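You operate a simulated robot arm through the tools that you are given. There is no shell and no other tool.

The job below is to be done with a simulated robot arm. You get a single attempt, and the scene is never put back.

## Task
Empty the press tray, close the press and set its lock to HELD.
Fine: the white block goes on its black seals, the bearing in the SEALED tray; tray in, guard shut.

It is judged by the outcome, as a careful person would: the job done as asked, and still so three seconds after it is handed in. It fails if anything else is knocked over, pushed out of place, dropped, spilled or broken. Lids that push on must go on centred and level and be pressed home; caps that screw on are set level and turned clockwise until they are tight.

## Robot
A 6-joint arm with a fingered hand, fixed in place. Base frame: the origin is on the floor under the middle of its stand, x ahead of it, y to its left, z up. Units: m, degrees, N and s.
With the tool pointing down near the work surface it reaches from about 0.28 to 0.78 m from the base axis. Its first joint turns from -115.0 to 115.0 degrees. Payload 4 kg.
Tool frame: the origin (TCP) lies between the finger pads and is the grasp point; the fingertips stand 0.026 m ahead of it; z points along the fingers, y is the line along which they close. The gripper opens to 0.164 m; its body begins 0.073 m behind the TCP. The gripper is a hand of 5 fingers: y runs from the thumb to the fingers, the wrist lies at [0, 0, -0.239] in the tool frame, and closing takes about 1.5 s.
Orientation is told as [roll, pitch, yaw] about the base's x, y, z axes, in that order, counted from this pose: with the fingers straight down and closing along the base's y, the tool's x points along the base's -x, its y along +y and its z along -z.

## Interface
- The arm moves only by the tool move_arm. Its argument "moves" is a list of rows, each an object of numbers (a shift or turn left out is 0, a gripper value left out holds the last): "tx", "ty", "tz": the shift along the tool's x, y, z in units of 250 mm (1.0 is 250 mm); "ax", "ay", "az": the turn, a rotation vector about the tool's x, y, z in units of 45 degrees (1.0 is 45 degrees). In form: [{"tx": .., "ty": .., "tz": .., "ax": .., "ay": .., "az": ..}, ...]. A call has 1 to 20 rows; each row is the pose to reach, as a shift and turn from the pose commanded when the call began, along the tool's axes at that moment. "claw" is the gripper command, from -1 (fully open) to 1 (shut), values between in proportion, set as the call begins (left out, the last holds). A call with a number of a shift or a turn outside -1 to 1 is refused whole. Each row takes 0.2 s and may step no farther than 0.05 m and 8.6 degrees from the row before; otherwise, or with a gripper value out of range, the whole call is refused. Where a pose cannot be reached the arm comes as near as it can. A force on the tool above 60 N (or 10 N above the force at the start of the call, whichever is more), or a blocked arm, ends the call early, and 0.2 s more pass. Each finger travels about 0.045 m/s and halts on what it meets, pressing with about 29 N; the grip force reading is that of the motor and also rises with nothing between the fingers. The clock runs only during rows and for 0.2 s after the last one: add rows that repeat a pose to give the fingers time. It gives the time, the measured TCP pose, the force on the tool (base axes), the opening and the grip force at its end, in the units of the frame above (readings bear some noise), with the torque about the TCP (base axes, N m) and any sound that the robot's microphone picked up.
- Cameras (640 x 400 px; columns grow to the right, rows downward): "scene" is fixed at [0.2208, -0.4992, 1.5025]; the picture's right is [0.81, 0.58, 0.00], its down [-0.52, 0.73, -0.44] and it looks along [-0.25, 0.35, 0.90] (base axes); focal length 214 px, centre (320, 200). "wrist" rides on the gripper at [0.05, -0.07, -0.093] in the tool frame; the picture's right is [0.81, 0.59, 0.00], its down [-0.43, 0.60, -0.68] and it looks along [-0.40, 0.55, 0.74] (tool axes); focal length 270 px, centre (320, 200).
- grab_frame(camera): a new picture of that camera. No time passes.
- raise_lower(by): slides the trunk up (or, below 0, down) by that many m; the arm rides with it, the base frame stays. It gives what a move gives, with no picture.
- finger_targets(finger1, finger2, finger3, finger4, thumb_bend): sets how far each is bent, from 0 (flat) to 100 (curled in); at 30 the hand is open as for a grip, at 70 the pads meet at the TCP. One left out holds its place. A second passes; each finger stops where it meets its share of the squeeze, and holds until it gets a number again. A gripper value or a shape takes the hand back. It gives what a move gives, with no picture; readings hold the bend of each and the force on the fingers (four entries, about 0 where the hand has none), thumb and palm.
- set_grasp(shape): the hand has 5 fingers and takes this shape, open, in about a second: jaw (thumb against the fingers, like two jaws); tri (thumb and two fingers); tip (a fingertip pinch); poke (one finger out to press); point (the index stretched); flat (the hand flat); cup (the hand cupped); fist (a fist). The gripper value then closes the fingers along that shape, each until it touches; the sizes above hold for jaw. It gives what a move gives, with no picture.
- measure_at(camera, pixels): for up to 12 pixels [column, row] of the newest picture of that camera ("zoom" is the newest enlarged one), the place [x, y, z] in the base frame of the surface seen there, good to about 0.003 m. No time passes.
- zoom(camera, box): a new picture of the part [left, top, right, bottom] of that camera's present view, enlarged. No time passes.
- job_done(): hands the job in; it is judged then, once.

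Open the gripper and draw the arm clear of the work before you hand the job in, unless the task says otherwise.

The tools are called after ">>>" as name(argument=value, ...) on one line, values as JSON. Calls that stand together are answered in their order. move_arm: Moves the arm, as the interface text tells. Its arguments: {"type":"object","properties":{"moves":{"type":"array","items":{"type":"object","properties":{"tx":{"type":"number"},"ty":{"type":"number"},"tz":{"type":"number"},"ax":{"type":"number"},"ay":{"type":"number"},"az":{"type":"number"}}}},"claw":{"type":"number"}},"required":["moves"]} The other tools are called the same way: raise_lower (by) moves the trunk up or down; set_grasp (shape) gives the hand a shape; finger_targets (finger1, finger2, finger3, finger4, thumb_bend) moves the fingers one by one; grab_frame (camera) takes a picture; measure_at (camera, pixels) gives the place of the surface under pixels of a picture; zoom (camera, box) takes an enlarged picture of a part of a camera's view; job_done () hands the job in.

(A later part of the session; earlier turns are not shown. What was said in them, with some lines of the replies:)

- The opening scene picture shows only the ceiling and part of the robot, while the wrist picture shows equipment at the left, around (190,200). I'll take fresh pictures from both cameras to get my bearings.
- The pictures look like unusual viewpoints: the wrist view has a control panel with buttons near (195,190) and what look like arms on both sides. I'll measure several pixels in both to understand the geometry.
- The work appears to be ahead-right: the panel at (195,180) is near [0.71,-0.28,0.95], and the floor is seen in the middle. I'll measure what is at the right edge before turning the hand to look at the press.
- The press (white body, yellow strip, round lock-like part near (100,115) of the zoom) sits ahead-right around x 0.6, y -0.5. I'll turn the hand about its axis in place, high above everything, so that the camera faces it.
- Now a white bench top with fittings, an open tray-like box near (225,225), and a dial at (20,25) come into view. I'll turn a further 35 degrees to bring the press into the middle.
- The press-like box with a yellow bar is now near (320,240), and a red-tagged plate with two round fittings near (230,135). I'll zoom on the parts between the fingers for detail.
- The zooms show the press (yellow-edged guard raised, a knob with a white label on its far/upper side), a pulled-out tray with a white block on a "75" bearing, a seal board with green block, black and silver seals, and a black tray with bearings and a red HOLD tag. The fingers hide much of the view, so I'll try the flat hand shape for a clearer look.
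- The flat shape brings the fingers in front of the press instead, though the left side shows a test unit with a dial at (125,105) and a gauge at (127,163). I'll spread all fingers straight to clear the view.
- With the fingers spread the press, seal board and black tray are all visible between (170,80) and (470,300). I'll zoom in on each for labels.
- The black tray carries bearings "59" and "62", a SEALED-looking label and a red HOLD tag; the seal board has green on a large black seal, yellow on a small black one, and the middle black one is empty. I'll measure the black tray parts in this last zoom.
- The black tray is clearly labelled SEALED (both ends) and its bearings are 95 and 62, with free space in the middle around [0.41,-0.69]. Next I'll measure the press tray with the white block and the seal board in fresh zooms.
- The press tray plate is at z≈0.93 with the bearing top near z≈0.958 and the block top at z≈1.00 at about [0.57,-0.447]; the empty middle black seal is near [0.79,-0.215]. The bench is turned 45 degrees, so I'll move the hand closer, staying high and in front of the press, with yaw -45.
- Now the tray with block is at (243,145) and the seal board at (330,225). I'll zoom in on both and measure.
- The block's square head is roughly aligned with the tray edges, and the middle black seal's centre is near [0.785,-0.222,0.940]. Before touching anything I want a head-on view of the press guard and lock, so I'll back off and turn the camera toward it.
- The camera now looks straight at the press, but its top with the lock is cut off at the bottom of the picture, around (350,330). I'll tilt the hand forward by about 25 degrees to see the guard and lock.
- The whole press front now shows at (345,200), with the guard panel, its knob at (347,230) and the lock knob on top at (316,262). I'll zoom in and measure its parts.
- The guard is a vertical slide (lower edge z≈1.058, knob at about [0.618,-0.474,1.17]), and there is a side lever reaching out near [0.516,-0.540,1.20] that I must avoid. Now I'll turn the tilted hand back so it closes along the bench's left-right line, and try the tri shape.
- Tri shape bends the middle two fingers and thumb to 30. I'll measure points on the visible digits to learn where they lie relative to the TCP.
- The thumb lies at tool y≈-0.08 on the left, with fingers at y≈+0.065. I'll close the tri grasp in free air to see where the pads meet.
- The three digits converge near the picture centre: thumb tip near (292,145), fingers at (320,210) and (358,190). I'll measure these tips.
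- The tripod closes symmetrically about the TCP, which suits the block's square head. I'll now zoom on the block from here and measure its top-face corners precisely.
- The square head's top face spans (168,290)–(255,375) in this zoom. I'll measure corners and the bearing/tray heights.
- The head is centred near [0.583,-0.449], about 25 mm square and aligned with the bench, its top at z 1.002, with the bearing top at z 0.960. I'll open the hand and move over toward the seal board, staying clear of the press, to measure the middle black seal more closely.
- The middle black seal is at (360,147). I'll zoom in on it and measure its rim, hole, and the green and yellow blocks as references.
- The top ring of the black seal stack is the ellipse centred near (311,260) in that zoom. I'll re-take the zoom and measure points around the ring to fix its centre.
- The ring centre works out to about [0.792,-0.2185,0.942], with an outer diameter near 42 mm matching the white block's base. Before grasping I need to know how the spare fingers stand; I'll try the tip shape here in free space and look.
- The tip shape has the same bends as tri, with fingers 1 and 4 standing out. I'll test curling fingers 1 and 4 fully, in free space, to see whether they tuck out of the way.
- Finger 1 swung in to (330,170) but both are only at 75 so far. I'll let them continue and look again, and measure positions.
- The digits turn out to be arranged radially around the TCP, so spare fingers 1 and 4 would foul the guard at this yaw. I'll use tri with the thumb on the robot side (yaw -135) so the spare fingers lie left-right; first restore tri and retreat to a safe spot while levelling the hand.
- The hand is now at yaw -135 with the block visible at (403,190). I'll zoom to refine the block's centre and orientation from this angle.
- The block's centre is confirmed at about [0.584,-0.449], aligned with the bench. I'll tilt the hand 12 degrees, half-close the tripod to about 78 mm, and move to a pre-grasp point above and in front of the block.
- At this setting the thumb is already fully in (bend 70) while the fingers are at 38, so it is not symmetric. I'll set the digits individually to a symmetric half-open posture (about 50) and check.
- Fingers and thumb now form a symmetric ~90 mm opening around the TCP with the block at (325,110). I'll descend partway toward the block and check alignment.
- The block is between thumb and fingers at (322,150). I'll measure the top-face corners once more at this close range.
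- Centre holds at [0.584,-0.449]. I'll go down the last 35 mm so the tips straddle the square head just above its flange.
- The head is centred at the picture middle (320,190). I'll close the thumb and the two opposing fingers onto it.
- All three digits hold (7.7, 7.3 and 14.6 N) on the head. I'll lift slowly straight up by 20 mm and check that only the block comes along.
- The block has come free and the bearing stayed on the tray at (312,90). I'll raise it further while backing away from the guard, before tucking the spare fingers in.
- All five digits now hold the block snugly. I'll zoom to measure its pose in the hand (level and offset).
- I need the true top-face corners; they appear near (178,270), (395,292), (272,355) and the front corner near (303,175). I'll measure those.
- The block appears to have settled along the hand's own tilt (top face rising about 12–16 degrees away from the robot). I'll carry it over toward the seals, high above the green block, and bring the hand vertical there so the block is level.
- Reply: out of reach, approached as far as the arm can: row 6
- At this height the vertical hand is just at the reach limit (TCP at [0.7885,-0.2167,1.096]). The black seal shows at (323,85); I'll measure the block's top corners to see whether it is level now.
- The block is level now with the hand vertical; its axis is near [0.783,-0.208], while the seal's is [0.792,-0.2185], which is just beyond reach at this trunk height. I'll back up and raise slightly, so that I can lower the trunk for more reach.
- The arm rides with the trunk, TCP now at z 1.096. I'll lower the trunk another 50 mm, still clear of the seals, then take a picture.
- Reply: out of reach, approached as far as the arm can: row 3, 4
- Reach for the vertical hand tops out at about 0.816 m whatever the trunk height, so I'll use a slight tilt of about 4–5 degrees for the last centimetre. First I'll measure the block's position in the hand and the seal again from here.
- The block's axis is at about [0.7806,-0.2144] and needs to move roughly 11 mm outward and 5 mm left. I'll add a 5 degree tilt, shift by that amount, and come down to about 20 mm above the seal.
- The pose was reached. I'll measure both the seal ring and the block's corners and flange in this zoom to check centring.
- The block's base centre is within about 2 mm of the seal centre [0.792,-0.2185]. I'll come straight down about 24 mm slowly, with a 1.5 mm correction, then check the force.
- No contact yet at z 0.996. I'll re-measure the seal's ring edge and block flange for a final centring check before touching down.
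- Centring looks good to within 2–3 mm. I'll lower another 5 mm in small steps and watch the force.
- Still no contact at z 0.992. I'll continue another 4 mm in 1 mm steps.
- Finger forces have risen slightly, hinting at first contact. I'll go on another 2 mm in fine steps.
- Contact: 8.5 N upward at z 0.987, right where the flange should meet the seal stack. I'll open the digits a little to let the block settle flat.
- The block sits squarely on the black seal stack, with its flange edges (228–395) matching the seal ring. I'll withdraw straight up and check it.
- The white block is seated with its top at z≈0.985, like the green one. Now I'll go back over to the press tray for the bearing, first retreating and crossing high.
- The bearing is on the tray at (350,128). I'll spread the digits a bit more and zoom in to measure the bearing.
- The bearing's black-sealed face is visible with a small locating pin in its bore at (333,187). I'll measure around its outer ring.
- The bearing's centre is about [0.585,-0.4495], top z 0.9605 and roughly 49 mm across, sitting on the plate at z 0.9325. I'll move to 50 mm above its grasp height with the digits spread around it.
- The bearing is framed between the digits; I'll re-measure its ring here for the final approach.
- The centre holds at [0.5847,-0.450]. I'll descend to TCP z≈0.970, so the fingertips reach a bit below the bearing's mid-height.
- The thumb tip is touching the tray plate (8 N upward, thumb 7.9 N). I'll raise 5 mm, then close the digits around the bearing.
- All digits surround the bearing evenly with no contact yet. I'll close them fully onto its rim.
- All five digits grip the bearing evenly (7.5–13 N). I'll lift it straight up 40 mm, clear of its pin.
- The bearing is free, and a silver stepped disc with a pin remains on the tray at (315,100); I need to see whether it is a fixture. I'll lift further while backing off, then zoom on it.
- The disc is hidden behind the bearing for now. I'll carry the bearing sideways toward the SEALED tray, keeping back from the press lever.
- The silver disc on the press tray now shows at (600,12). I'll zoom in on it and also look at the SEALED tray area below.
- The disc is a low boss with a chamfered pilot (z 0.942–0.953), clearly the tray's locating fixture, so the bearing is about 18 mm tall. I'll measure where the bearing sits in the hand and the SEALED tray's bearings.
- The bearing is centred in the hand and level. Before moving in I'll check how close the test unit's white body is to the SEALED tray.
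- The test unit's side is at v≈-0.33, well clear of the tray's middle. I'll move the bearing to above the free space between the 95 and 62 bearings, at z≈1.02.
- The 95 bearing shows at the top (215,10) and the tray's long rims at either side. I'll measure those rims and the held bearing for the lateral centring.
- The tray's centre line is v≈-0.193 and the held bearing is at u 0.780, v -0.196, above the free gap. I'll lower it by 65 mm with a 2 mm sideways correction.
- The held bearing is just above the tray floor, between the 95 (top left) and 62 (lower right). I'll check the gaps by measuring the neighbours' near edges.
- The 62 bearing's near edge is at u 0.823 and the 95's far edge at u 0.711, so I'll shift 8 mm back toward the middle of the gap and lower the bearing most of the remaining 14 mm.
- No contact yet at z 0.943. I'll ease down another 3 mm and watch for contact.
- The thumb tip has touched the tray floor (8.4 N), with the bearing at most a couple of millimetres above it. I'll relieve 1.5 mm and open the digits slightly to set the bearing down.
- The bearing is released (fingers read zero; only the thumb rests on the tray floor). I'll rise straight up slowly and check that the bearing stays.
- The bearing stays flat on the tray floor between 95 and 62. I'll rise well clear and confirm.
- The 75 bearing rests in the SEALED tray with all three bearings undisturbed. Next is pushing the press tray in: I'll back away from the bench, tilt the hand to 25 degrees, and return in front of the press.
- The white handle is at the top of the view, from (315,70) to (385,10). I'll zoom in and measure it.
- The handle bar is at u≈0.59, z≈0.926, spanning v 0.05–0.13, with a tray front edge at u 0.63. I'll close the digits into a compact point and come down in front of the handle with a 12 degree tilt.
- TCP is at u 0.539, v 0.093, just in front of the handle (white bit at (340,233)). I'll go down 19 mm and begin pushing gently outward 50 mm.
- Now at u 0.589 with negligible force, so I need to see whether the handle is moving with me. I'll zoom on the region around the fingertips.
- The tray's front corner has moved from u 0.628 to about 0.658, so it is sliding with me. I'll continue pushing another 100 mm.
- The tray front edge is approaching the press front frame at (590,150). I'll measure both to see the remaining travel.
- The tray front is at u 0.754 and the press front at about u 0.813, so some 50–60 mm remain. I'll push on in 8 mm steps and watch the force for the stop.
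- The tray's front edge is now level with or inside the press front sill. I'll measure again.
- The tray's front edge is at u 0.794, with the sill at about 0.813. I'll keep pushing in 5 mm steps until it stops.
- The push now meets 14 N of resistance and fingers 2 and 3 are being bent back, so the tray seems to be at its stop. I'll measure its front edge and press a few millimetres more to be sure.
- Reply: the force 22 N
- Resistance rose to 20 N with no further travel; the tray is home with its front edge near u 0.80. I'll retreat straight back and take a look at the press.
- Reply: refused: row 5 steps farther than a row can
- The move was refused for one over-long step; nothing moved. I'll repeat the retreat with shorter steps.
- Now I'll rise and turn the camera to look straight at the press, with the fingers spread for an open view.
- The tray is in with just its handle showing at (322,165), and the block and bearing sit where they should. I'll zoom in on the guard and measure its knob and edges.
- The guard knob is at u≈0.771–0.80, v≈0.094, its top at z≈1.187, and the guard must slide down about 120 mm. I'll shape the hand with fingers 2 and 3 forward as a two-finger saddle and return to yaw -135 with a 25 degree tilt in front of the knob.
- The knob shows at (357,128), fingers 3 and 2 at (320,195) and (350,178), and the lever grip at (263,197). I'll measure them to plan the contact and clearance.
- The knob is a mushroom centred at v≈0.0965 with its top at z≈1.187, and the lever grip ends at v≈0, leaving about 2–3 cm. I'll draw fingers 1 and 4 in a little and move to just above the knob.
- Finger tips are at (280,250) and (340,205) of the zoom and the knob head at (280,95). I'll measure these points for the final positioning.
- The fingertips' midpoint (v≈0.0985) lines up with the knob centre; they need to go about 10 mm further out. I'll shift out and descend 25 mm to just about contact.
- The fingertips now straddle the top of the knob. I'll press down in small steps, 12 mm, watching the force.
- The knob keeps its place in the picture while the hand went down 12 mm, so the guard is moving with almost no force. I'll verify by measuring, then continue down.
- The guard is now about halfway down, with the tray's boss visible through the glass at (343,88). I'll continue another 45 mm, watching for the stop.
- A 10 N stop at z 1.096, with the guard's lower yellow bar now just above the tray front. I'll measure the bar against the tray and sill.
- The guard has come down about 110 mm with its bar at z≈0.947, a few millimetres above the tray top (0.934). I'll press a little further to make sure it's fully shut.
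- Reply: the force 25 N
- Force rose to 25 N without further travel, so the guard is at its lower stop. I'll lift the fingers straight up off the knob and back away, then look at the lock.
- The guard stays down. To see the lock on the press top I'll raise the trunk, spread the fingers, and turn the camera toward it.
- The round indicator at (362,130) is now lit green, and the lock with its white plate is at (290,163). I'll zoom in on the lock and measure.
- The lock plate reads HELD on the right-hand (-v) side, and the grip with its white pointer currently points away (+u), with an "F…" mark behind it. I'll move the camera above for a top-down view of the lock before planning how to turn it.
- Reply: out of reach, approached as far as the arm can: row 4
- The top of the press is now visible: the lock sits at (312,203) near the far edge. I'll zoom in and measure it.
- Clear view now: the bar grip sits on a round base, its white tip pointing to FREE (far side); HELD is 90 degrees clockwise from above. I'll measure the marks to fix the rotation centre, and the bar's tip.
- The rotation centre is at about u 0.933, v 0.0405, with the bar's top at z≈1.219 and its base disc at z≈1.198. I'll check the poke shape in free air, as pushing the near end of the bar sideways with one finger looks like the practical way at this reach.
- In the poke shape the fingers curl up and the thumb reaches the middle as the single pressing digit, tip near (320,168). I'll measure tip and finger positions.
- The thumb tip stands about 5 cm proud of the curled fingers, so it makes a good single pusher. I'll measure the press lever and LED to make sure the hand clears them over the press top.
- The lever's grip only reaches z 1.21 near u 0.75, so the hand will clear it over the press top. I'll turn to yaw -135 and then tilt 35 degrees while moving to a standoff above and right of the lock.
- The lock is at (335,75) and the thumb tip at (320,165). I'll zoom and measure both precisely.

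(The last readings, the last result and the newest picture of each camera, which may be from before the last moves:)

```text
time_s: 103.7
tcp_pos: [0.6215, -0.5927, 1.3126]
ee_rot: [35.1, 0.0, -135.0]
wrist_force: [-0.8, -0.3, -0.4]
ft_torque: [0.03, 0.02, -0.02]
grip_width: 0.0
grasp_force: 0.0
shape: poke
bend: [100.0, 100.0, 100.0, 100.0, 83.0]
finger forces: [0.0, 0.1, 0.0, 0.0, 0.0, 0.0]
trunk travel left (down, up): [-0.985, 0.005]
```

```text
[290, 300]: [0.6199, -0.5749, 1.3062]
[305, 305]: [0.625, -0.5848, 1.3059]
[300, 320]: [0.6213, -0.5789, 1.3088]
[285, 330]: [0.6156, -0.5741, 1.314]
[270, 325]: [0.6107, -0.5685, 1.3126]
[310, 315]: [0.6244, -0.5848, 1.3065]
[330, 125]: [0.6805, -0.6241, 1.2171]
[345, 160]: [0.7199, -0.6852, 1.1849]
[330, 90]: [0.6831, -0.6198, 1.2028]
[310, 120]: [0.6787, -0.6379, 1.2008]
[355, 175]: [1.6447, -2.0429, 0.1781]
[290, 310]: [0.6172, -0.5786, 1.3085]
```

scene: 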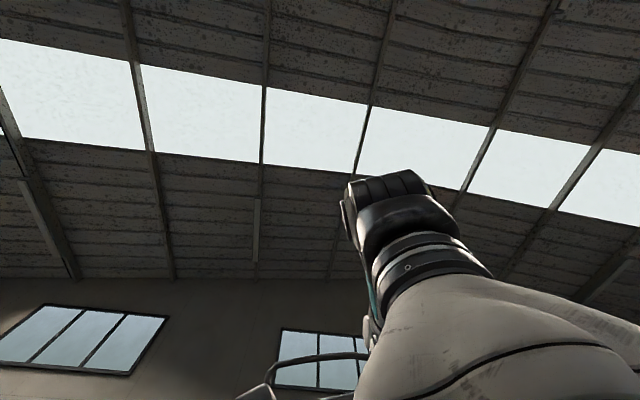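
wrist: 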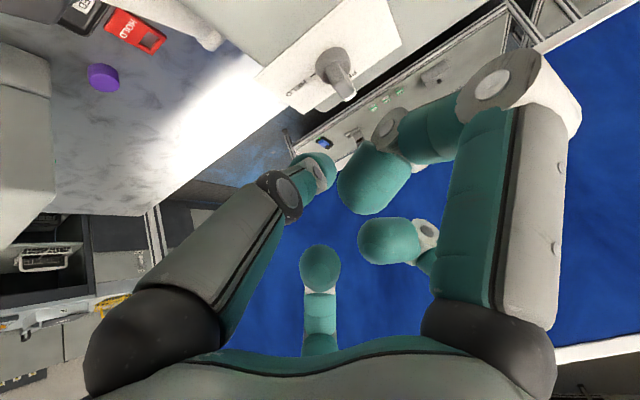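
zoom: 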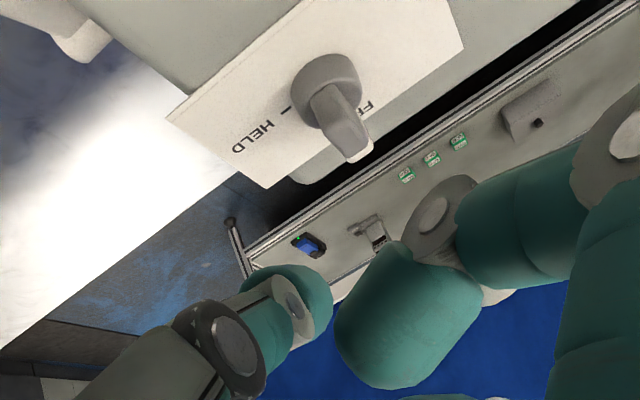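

The thumb's teal tip cap lies beyond the grey ring, around (305,280). I'll measure the cap itself.

>>> measure_at(camera="zoom", pixels=[[305, 275], [320, 280], [328, 295], [295, 268], [275, 270], [325, 315], [318, 330], [262, 272]])

```text
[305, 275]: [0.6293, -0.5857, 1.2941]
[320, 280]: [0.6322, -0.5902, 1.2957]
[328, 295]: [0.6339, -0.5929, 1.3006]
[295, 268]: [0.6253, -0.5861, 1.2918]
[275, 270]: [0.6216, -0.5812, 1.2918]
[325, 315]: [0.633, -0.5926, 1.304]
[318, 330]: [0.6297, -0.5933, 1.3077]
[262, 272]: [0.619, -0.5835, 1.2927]
```

The thumb tip behaves like a 10 mm-radius rod end about 19 mm below the TCP. I'll move it to a point above the plate, right (-v side) of the bar's near end.

>>> move_arm(moves=[{"tx": -0.014, "ty": 0.035, "tz": 0.094}, {"tx": -0.028, "ty": 0.07, "tz": 0.187}, {"tx": -0.0416, "ty": 0.105, "tz": 0.281}])

>>> grab_frame(camera="wrist")

>>> zoom(camera="wrist", box=[240, 60, 420, 220])

```text
time_s: 104.5
tcp_pos: [0.6596, -0.6451, 1.2692]
ee_rot: [34.9, 0.1, -135.1]
wrist_force: [0.1, -0.3, 0.3]
ft_torque: [0.0, -0.03, 0.0]
grip_width: 0.0
grasp_force: 0.1
shape: poke
bend: [100.0, 100.0, 100.0, 100.0, 83.0]
finger forces: [0.0, 0.1, 0.0, 0.0, 0.0, 0.0]
trunk travel left (down, up): [-0.985, 0.005]
```

```text
taken
```

wrist: 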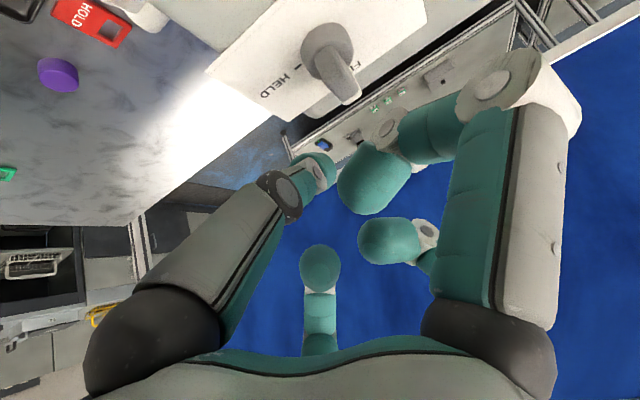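

```text
2.50 times, centred on (330, 140) of wrist
```

zoom: 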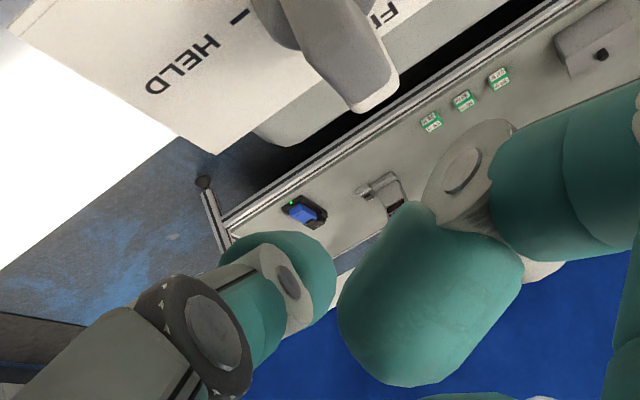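

The tip is right of the bar at v≈0.010. I'll lower it so the tip end comes to mid-height of the bar, and check.

>>> move_arm(moves=[{"ty": -0.032, "tz": 0.041}, {"ty": -0.064, "tz": 0.082}, {"ty": -0.09, "tz": 0.115}])

>>> grab_frame(camera="wrist")

>>> zoom(camera="wrist", box=[240, 60, 420, 220])

```text
time_s: 105.3
tcp_pos: [0.658, -0.6428, 1.2314]
ee_rot: [35.0, 0.0, -135.1]
wrist_force: [0.3, -0.8, 0.9]
ft_torque: [0.0, 0.04, 0.01]
grip_width: 0.0
grasp_force: 0.2
shape: poke
bend: [100.0, 100.0, 100.0, 100.0, 83.0]
finger forces: [0.0, 0.0, 0.1, 0.0, 0.0, 0.0]
trunk travel left (down, up): [-0.985, 0.005]
```

```text
taken
```

wrist: 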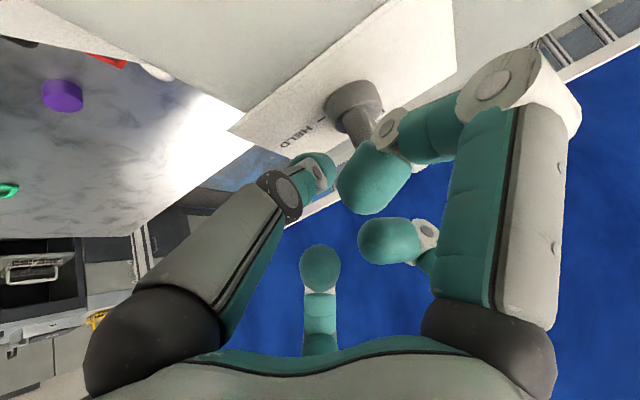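

```text
2.50 times, centred on (330, 140) of wrist
```

zoom: 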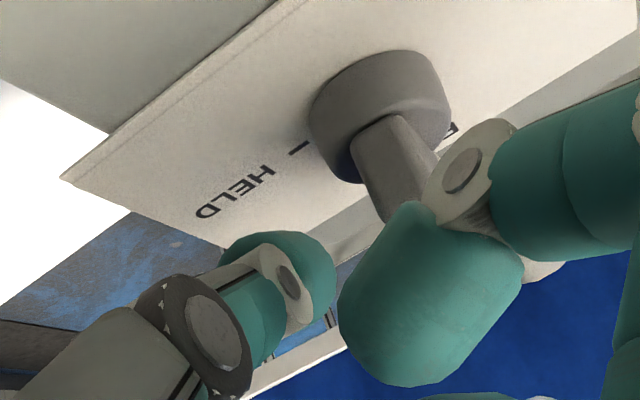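

The bar's near end is at (390,160) of the zoom, thumb tip at (300,260). I'll measure both before pushing sideways.

>>> measure_at(camera="zoom", pixels=[[295, 240], [325, 255], [330, 280], [260, 240], [385, 140], [365, 170], [375, 195], [395, 130], [340, 110], [440, 110], [395, 195], [410, 165]])

```text
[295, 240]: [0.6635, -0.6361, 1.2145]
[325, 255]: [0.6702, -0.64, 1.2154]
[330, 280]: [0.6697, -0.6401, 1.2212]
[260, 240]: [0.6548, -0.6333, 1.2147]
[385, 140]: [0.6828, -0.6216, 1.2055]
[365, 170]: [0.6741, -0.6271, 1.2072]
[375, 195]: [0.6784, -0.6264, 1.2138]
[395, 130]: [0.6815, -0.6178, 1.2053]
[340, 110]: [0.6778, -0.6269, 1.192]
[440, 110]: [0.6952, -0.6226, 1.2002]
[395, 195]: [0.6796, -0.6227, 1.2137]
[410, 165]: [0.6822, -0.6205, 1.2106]
```

The tip is 13 mm right of the bar's side and level with its near end (lever arm ≈ 9 mm). I'll sweep it along an arc to turn the bar clockwise, first about 30 degrees.

>>> move_arm(moves=[{"tx": 0.026}, {"tx": 0.0512}, {"tx": 0.0636, "ty": -0.0134, "tz": -0.0094}, {"tx": 0.0796, "ty": -0.0236, "tz": -0.0165}])

>>> grab_frame(camera="wrist")

>>> zoom(camera="wrist", box=[240, 60, 420, 220])

```text
time_s: 106.3
tcp_pos: [0.6662, -0.6239, 1.2336]
ee_rot: [35.0, 0.1, -135.0]
wrist_force: [-0.7, -2.4, 0.2]
ft_torque: [-0.05, 0.03, -0.05]
grip_width: 0.0
grasp_force: 0.0
shape: poke
bend: [100.0, 100.0, 100.0, 100.0, 83.0]
finger forces: [0.1, 0.0, 0.0, 0.0, 2.0, 0.0]
trunk travel left (down, up): [-0.985, 0.005]
```

```text
taken
```

wrist: 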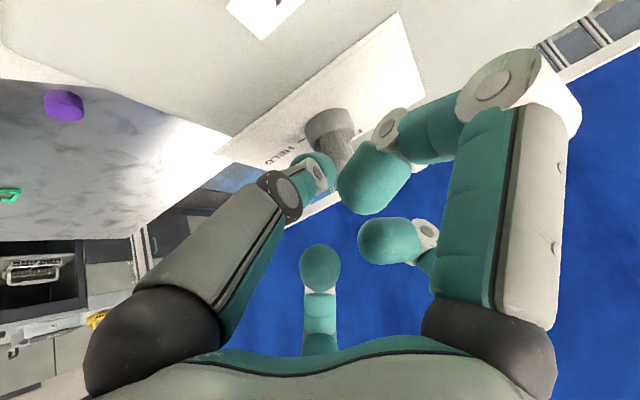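

```text
2.50 times, centred on (330, 140) of wrist
```

zoom: 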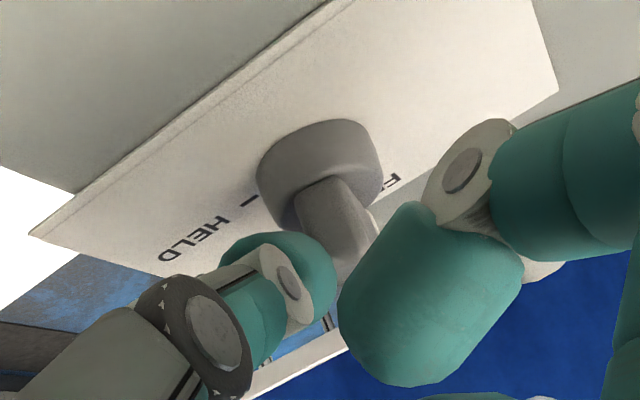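

A light contact force (2.4 N) shows the bar starting to turn. I'll continue the arc to about 60 degrees and look.

>>> move_arm(moves=[{"tx": 0.0184, "ty": -0.0066, "tz": -0.0046}, {"tx": 0.0384, "ty": -0.0092, "tz": -0.0064}])

>>> grab_frame(camera="wrist")

>>> zoom(camera="wrist", box=[240, 60, 420, 220])

```text
time_s: 106.9
tcp_pos: [0.6693, -0.614, 1.2322]
ee_rot: [35.0, -0.1, -135.0]
wrist_force: [-1.1, -0.9, 0.4]
ft_torque: [-0.01, 0.02, -0.01]
grip_width: 0.0
grasp_force: 0.1
shape: poke
bend: [100.0, 100.0, 100.0, 100.0, 83.0]
finger forces: [0.0, 0.0, 0.0, 0.0, 1.0, 0.0]
trunk travel left (down, up): [-0.985, 0.005]
```

```text
taken
```

wrist: 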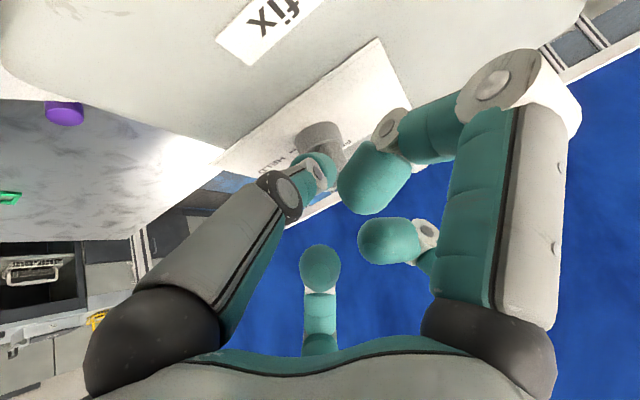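

```text
2.50 times, centred on (330, 140) of wrist
```

zoom: 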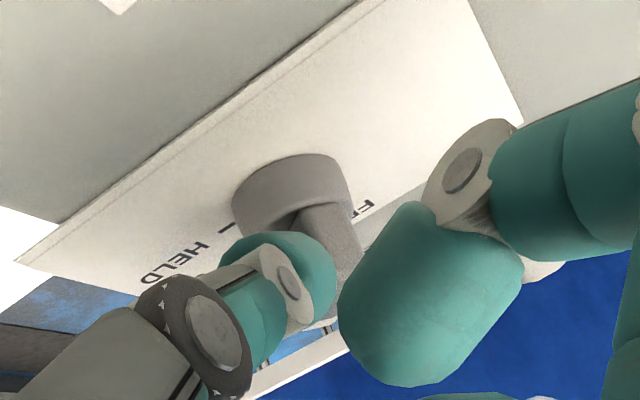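

The bar shows at (330,225) next to the thumb tip. I'll measure points on its faces to find its angle.

>>> measure_at(camera="zoom", pixels=[[325, 210], [310, 222], [345, 220], [350, 250], [335, 235], [300, 180], [250, 200], [340, 180], [320, 225], [355, 235]])

```text
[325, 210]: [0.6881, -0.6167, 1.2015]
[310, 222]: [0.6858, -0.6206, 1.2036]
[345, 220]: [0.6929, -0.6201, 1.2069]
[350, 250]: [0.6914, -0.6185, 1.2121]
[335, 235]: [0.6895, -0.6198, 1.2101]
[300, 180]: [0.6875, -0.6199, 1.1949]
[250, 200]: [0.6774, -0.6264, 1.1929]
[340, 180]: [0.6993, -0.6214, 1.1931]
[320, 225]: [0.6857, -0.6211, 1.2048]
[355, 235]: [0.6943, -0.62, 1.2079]
```

The bar has turned about 42 degrees. I'll continue the arc further and check again.

>>> move_arm(moves=[{"tx": 0.0204, "ty": 0.002, "tz": 0.0014}, {"tx": 0.0392, "ty": 0.0082, "tz": 0.0057}])

>>> grab_frame(camera="wrist")

>>> zoom(camera="wrist", box=[240, 60, 420, 220])

```text
time_s: 107.5
tcp_pos: [0.6799, -0.6087, 1.2325]
ee_rot: [35.0, 0.1, -135.0]
wrist_force: [-0.3, -0.8, 0.1]
ft_torque: [0.02, -0.01, 0.04]
grip_width: 0.0002
grasp_force: 0.0
shape: poke
bend: [100.0, 100.0, 100.0, 100.0, 83.0]
finger forces: [0.0, 0.0, 0.0, 0.1, 0.1, 0.0]
trunk travel left (down, up): [-0.985, 0.005]
```

```text
taken
```

wrist: 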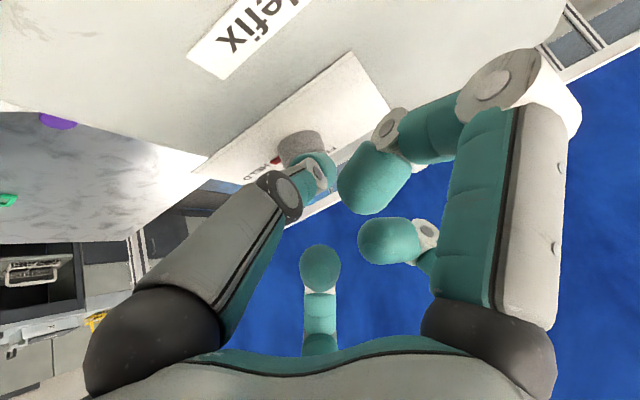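

```text
2.50 times, centred on (330, 140) of wrist
```

zoom: 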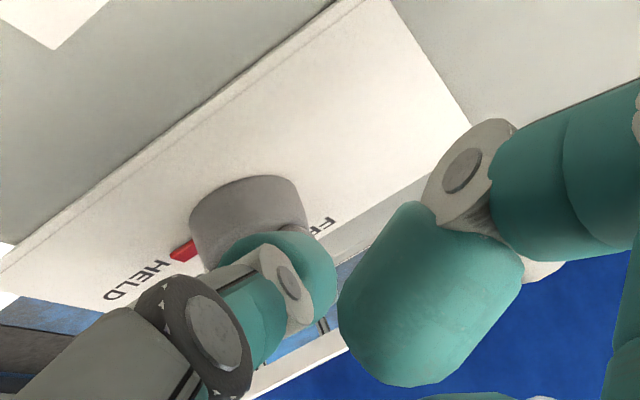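

A red marker has appeared beside HELD at (183,250), suggesting the lock has snapped over. I'll lift the thumb away and look from above.

>>> move_arm(moves=[{"ty": 0.018, "tz": -0.06}, {"ty": 0.036, "tz": -0.12}, {"ty": 0.05, "tz": -0.18}, {"ty": 0.072, "tz": -0.243}])

>>> grab_frame(camera="wrist")

>>> zoom(camera="wrist", box=[240, 40, 400, 200])

```text
time_s: 108.5
tcp_pos: [0.6651, -0.5934, 1.2919]
ee_rot: [34.9, -0.1, -135.0]
wrist_force: [-0.3, 0.2, -0.7]
ft_torque: [0.0, 0.01, 0.01]
grip_width: 0.0
grasp_force: 0.1
shape: poke
bend: [100.0, 100.0, 100.0, 100.0, 83.0]
finger forces: [0.1, 0.0, 0.1, 0.0, 0.1, 0.0]
trunk travel left (down, up): [-0.985, 0.005]
```

```text
taken
```

wrist: 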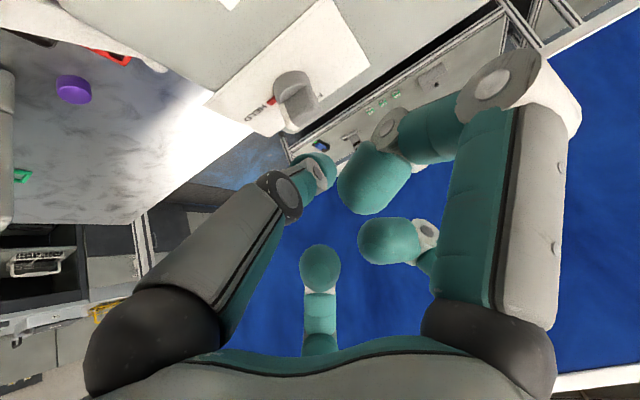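

```text
2.50 times, centred on (320, 120) of wrist
```

zoom: 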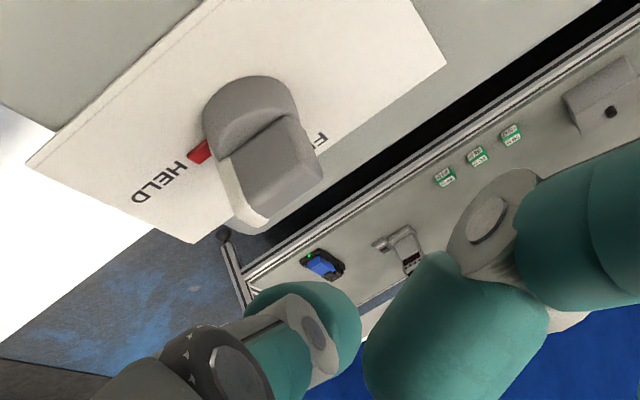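

The bar now lies across with its white tip toward HELD and the mark showing red. I'll back up to the top-down viewing pose to confirm the angle.

>>> move_arm(moves=[{"ty": -0.02, "tz": -0.13, "ax": 0.12}, {"ty": -0.06, "tz": -0.26, "ax": 0.25}, {"ty": -0.105, "tz": -0.385, "ax": 0.38}, {"ty": -0.15, "tz": -0.51, "ax": 0.51}, {"ty": -0.2, "tz": -0.635, "ax": 0.645}, {"ty": -0.249, "tz": -0.76, "ax": 0.778}])

>>> move_arm(moves=[{"az": -0.134}, {"az": -0.267}, {"az": -0.4}, {"az": -0.533}, {"az": -0.667}, {"az": -0.8}])

>>> finger_targets(finger1=0, finger2=0, finger3=0, finger4=0, thumb_bend=0)

>>> grab_frame(camera="wrist")

```text
time_s: 109.9
tcp_pos: [0.5477, -0.4806, 1.4152]
ee_rot: [0.3, -0.2, -135.1]
wrist_force: [-0.5, 0.6, 0.1]
ft_torque: [-0.04, -0.02, -0.01]
grip_width: 0.0001
grasp_force: 0.1
shape: poke
bend: [100.0, 100.0, 100.0, 100.0, 83.0]
finger forces: [0.1, 0.0, 0.0, 0.1, 0.0, 0.0]
trunk travel left (down, up): [-0.985, 0.005]
```

```text
time_s: 111.3
tcp_pos: [0.5518, -0.4806, 1.4134]
ee_rot: [0.4, -0.2, -98.9]
wrist_force: [0.2, 0.2, -0.2]
ft_torque: [-0.01, 0.0, -0.02]
grip_width: 0.0
grasp_force: 0.0
shape: poke
bend: [100.0, 100.0, 100.0, 100.0, 83.0]
finger forces: [0.0, 0.0, 0.1, 0.0, 0.0, 0.0]
trunk travel left (down, up): [-0.985, 0.005]
```

```text
time_s: 112.3
tcp_pos: [0.5508, -0.4811, 1.4124]
ee_rot: [0.3, -0.2, -99.1]
wrist_force: [1.0, 0.5, -0.9]
ft_torque: [0.0, 0.0, 0.01]
grip_width: 0.1233
grasp_force: 0.0
shape: fingers
bend: [1.0, 1.0, 1.0, 1.0, 0.0]
finger forces: [0.1, 0.1, 0.0, 0.0, 0.0, 0.0]
trunk travel left (down, up): [-0.985, 0.005]
```

```text
taken
```

wrist: 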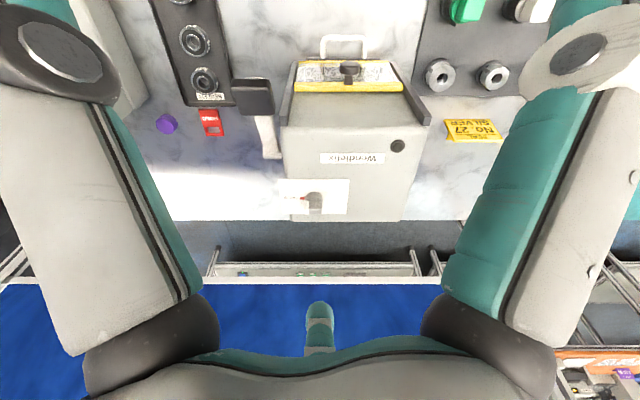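

The lock has turned; the indicator at (397,146) is now dark while the lock mark is red. I'll zoom on the lock to check the final angle.

>>> zoom(camera="wrist", box=[270, 170, 360, 230])

>>> zoom(camera="wrist", box=[240, 20, 440, 220])

```text
6.67 times, centred on (315, 200) of wrist
```

zoom: 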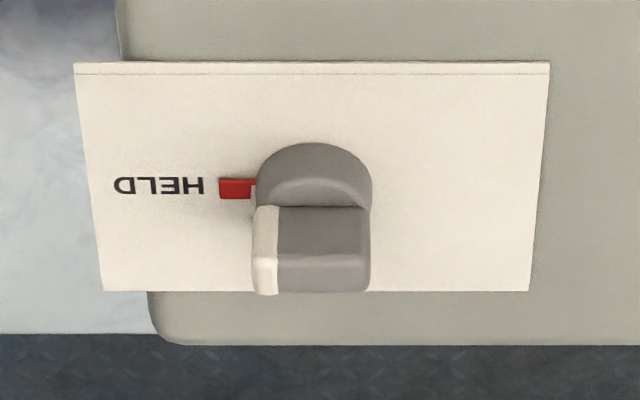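

```text
2.00 times, centred on (340, 120) of wrist
```

zoom: 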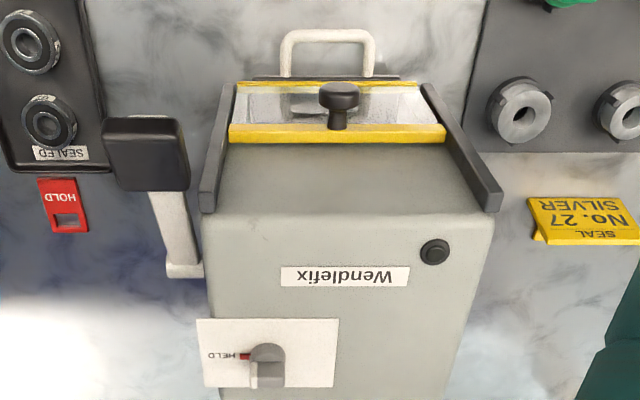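

The pointer is squarely on HELD with the red marker, the guard is down and the tray is in. I'll draw the arm back clear of the work and take a last look at the seals and the SEALED tray.

>>> move_arm(moves=[{"tx": 0.098, "ty": -0.135, "az": -0.12}, {"tx": 0.196, "ty": -0.27, "az": -0.24}, {"tx": 0.294, "ty": -0.404, "az": -0.36}, {"tx": 0.392, "ty": -0.539, "az": -0.48}, {"tx": 0.49, "ty": -0.674, "az": -0.6}, {"tx": 0.588, "ty": -0.809, "az": -0.72}])

>>> grab_frame(camera="wrist")

>>> zoom(camera="wrist", box=[300, 120, 480, 260])

```text
time_s: 113.7
tcp_pos: [0.3728, -0.305, 1.4154]
ee_rot: [0.1, -0.1, -66.5]
wrist_force: [-0.4, 0.4, 0.5]
ft_torque: [-0.04, -0.05, -0.01]
grip_width: 0.1236
grasp_force: 0.1
shape: fingers
bend: [1.0, 1.0, 1.0, 1.0, 0.0]
finger forces: [0.0, 0.0, 0.1, 0.0, 0.0, 0.1]
trunk travel left (down, up): [-0.985, 0.005]
```

```text
taken
```

wrist: 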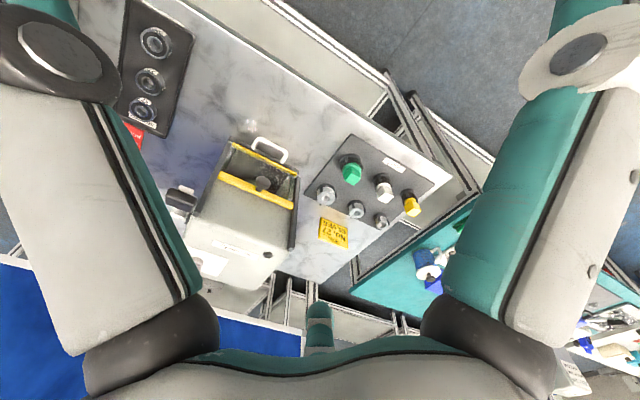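

```text
2.86 times, centred on (390, 190) of wrist
```

zoom: 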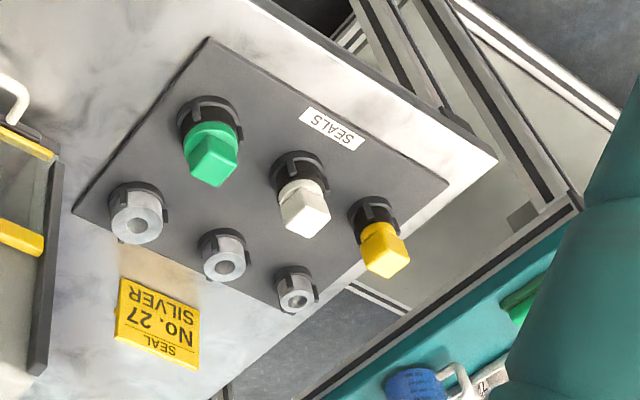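

Everything looks in order: white block on the middle black seal, three bearings in the SEALED tray. I'll take close zooms of the block and the tray to confirm they are level and centred.

>>> zoom(camera="wrist", box=[355, 160, 415, 220])

>>> zoom(camera="wrist", box=[110, 10, 200, 140])

>>> zoom(camera="wrist", box=[180, 120, 320, 290])

```text
6.67 times, centred on (385, 190) of wrist
```

zoom: 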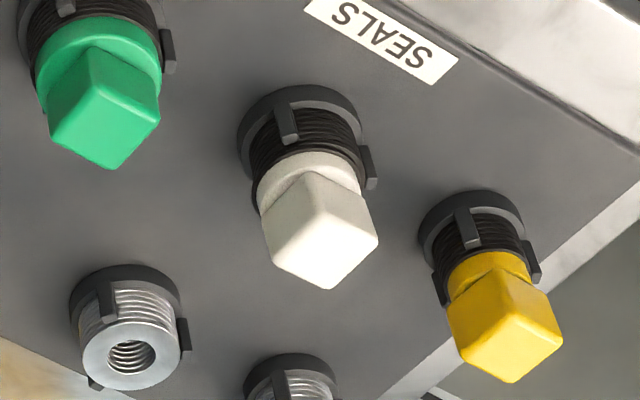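

```text
3.08 times, centred on (155, 75) of wrist
```

zoom: 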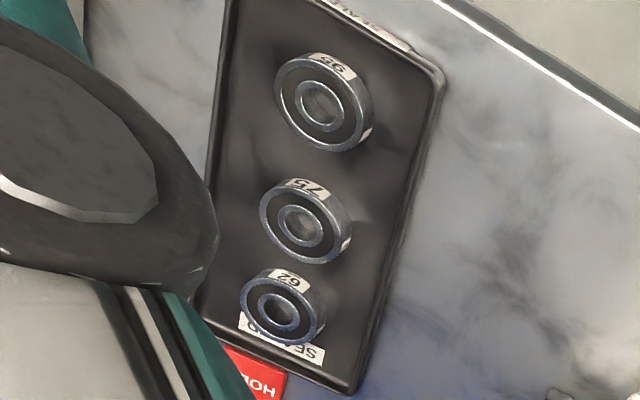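

```text
2.35 times, centred on (250, 205) of wrist
```

zoom: 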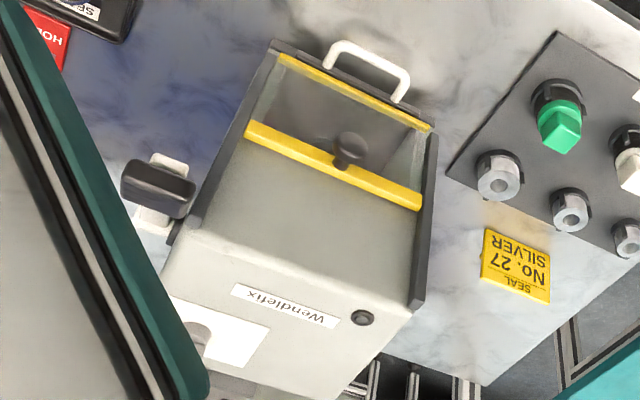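

The block sits centred and level, the 75 bearing lies flat in the SEALED tray, the guard is down, and the tray is in. I'll restore the plain open hand before handing in.

>>> set_grasp(shape="jaw")

>>> move_arm(moves=[{}, {}, {}, {}, {}], claw=-1)

>>> grab_frame(camera="wrist")

```text
time_s: 114.6
tcp_pos: [0.3738, -0.3063, 1.4139]
ee_rot: [0.0, 0.0, -66.5]
wrist_force: [-0.4, -0.2, 1.0]
ft_torque: [-0.02, -0.02, -0.02]
grip_width: 0.1639
grasp_force: 0.0
shape: jaw
bend: [30.0, 30.0, 30.0, 30.0, 30.0]
finger forces: [0.0, 0.0, 0.1, 0.1, 0.0, 0.1]
trunk travel left (down, up): [-0.985, 0.005]
```

```text
time_s: 115.8
tcp_pos: [0.3757, -0.3071, 1.4135]
ee_rot: [0.1, 0.1, -66.6]
wrist_force: [0.2, -0.1, 0.7]
ft_torque: [0.01, 0.01, 0.0]
grip_width: 0.1643
grasp_force: 0.1
shape: jaw
bend: [30.0, 30.0, 30.0, 30.0, 30.0]
finger forces: [0.0, 0.1, 0.1, 0.1, 0.0, 0.0]
trunk travel left (down, up): [-0.985, 0.005]
```

```text
taken
```

wrist: 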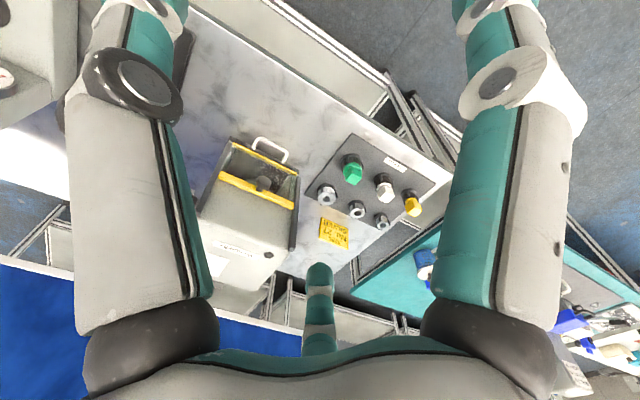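

The hand is open and clear of the work; the press at (250,200) is closed, and the white block at (384,188) is on its black seals. I hand the job in.

>>> job_done()

```text
The job is handed in.
```

The job is done and handed in; I don't have the judge's result yet.

- **White block:** it sits centred and level on the middle black seals. Those were the only free black ones, and the size matches the block's base.
- **Bearing:** number 75 lies flat in the SEALED tray, between the 95 and 62 bearings, which were not touched.
- **Tray and guard:** I pushed the tray in until it hit its stop. The guard is fully down; pressing harder on it gave no further travel.
- **Lock:** the pointer is squarely on HELD and its mark now shows red. The press indicator light turned green after I shut the guard. It went dark once the lock was on HELD, which I took as normal.

A low metal boss with a pin stays on the tray, which I took for the fixture that locates the bearing. The hand is open and drawn back clear of the bench, and my last pictures showed nothing knocked over or moved.
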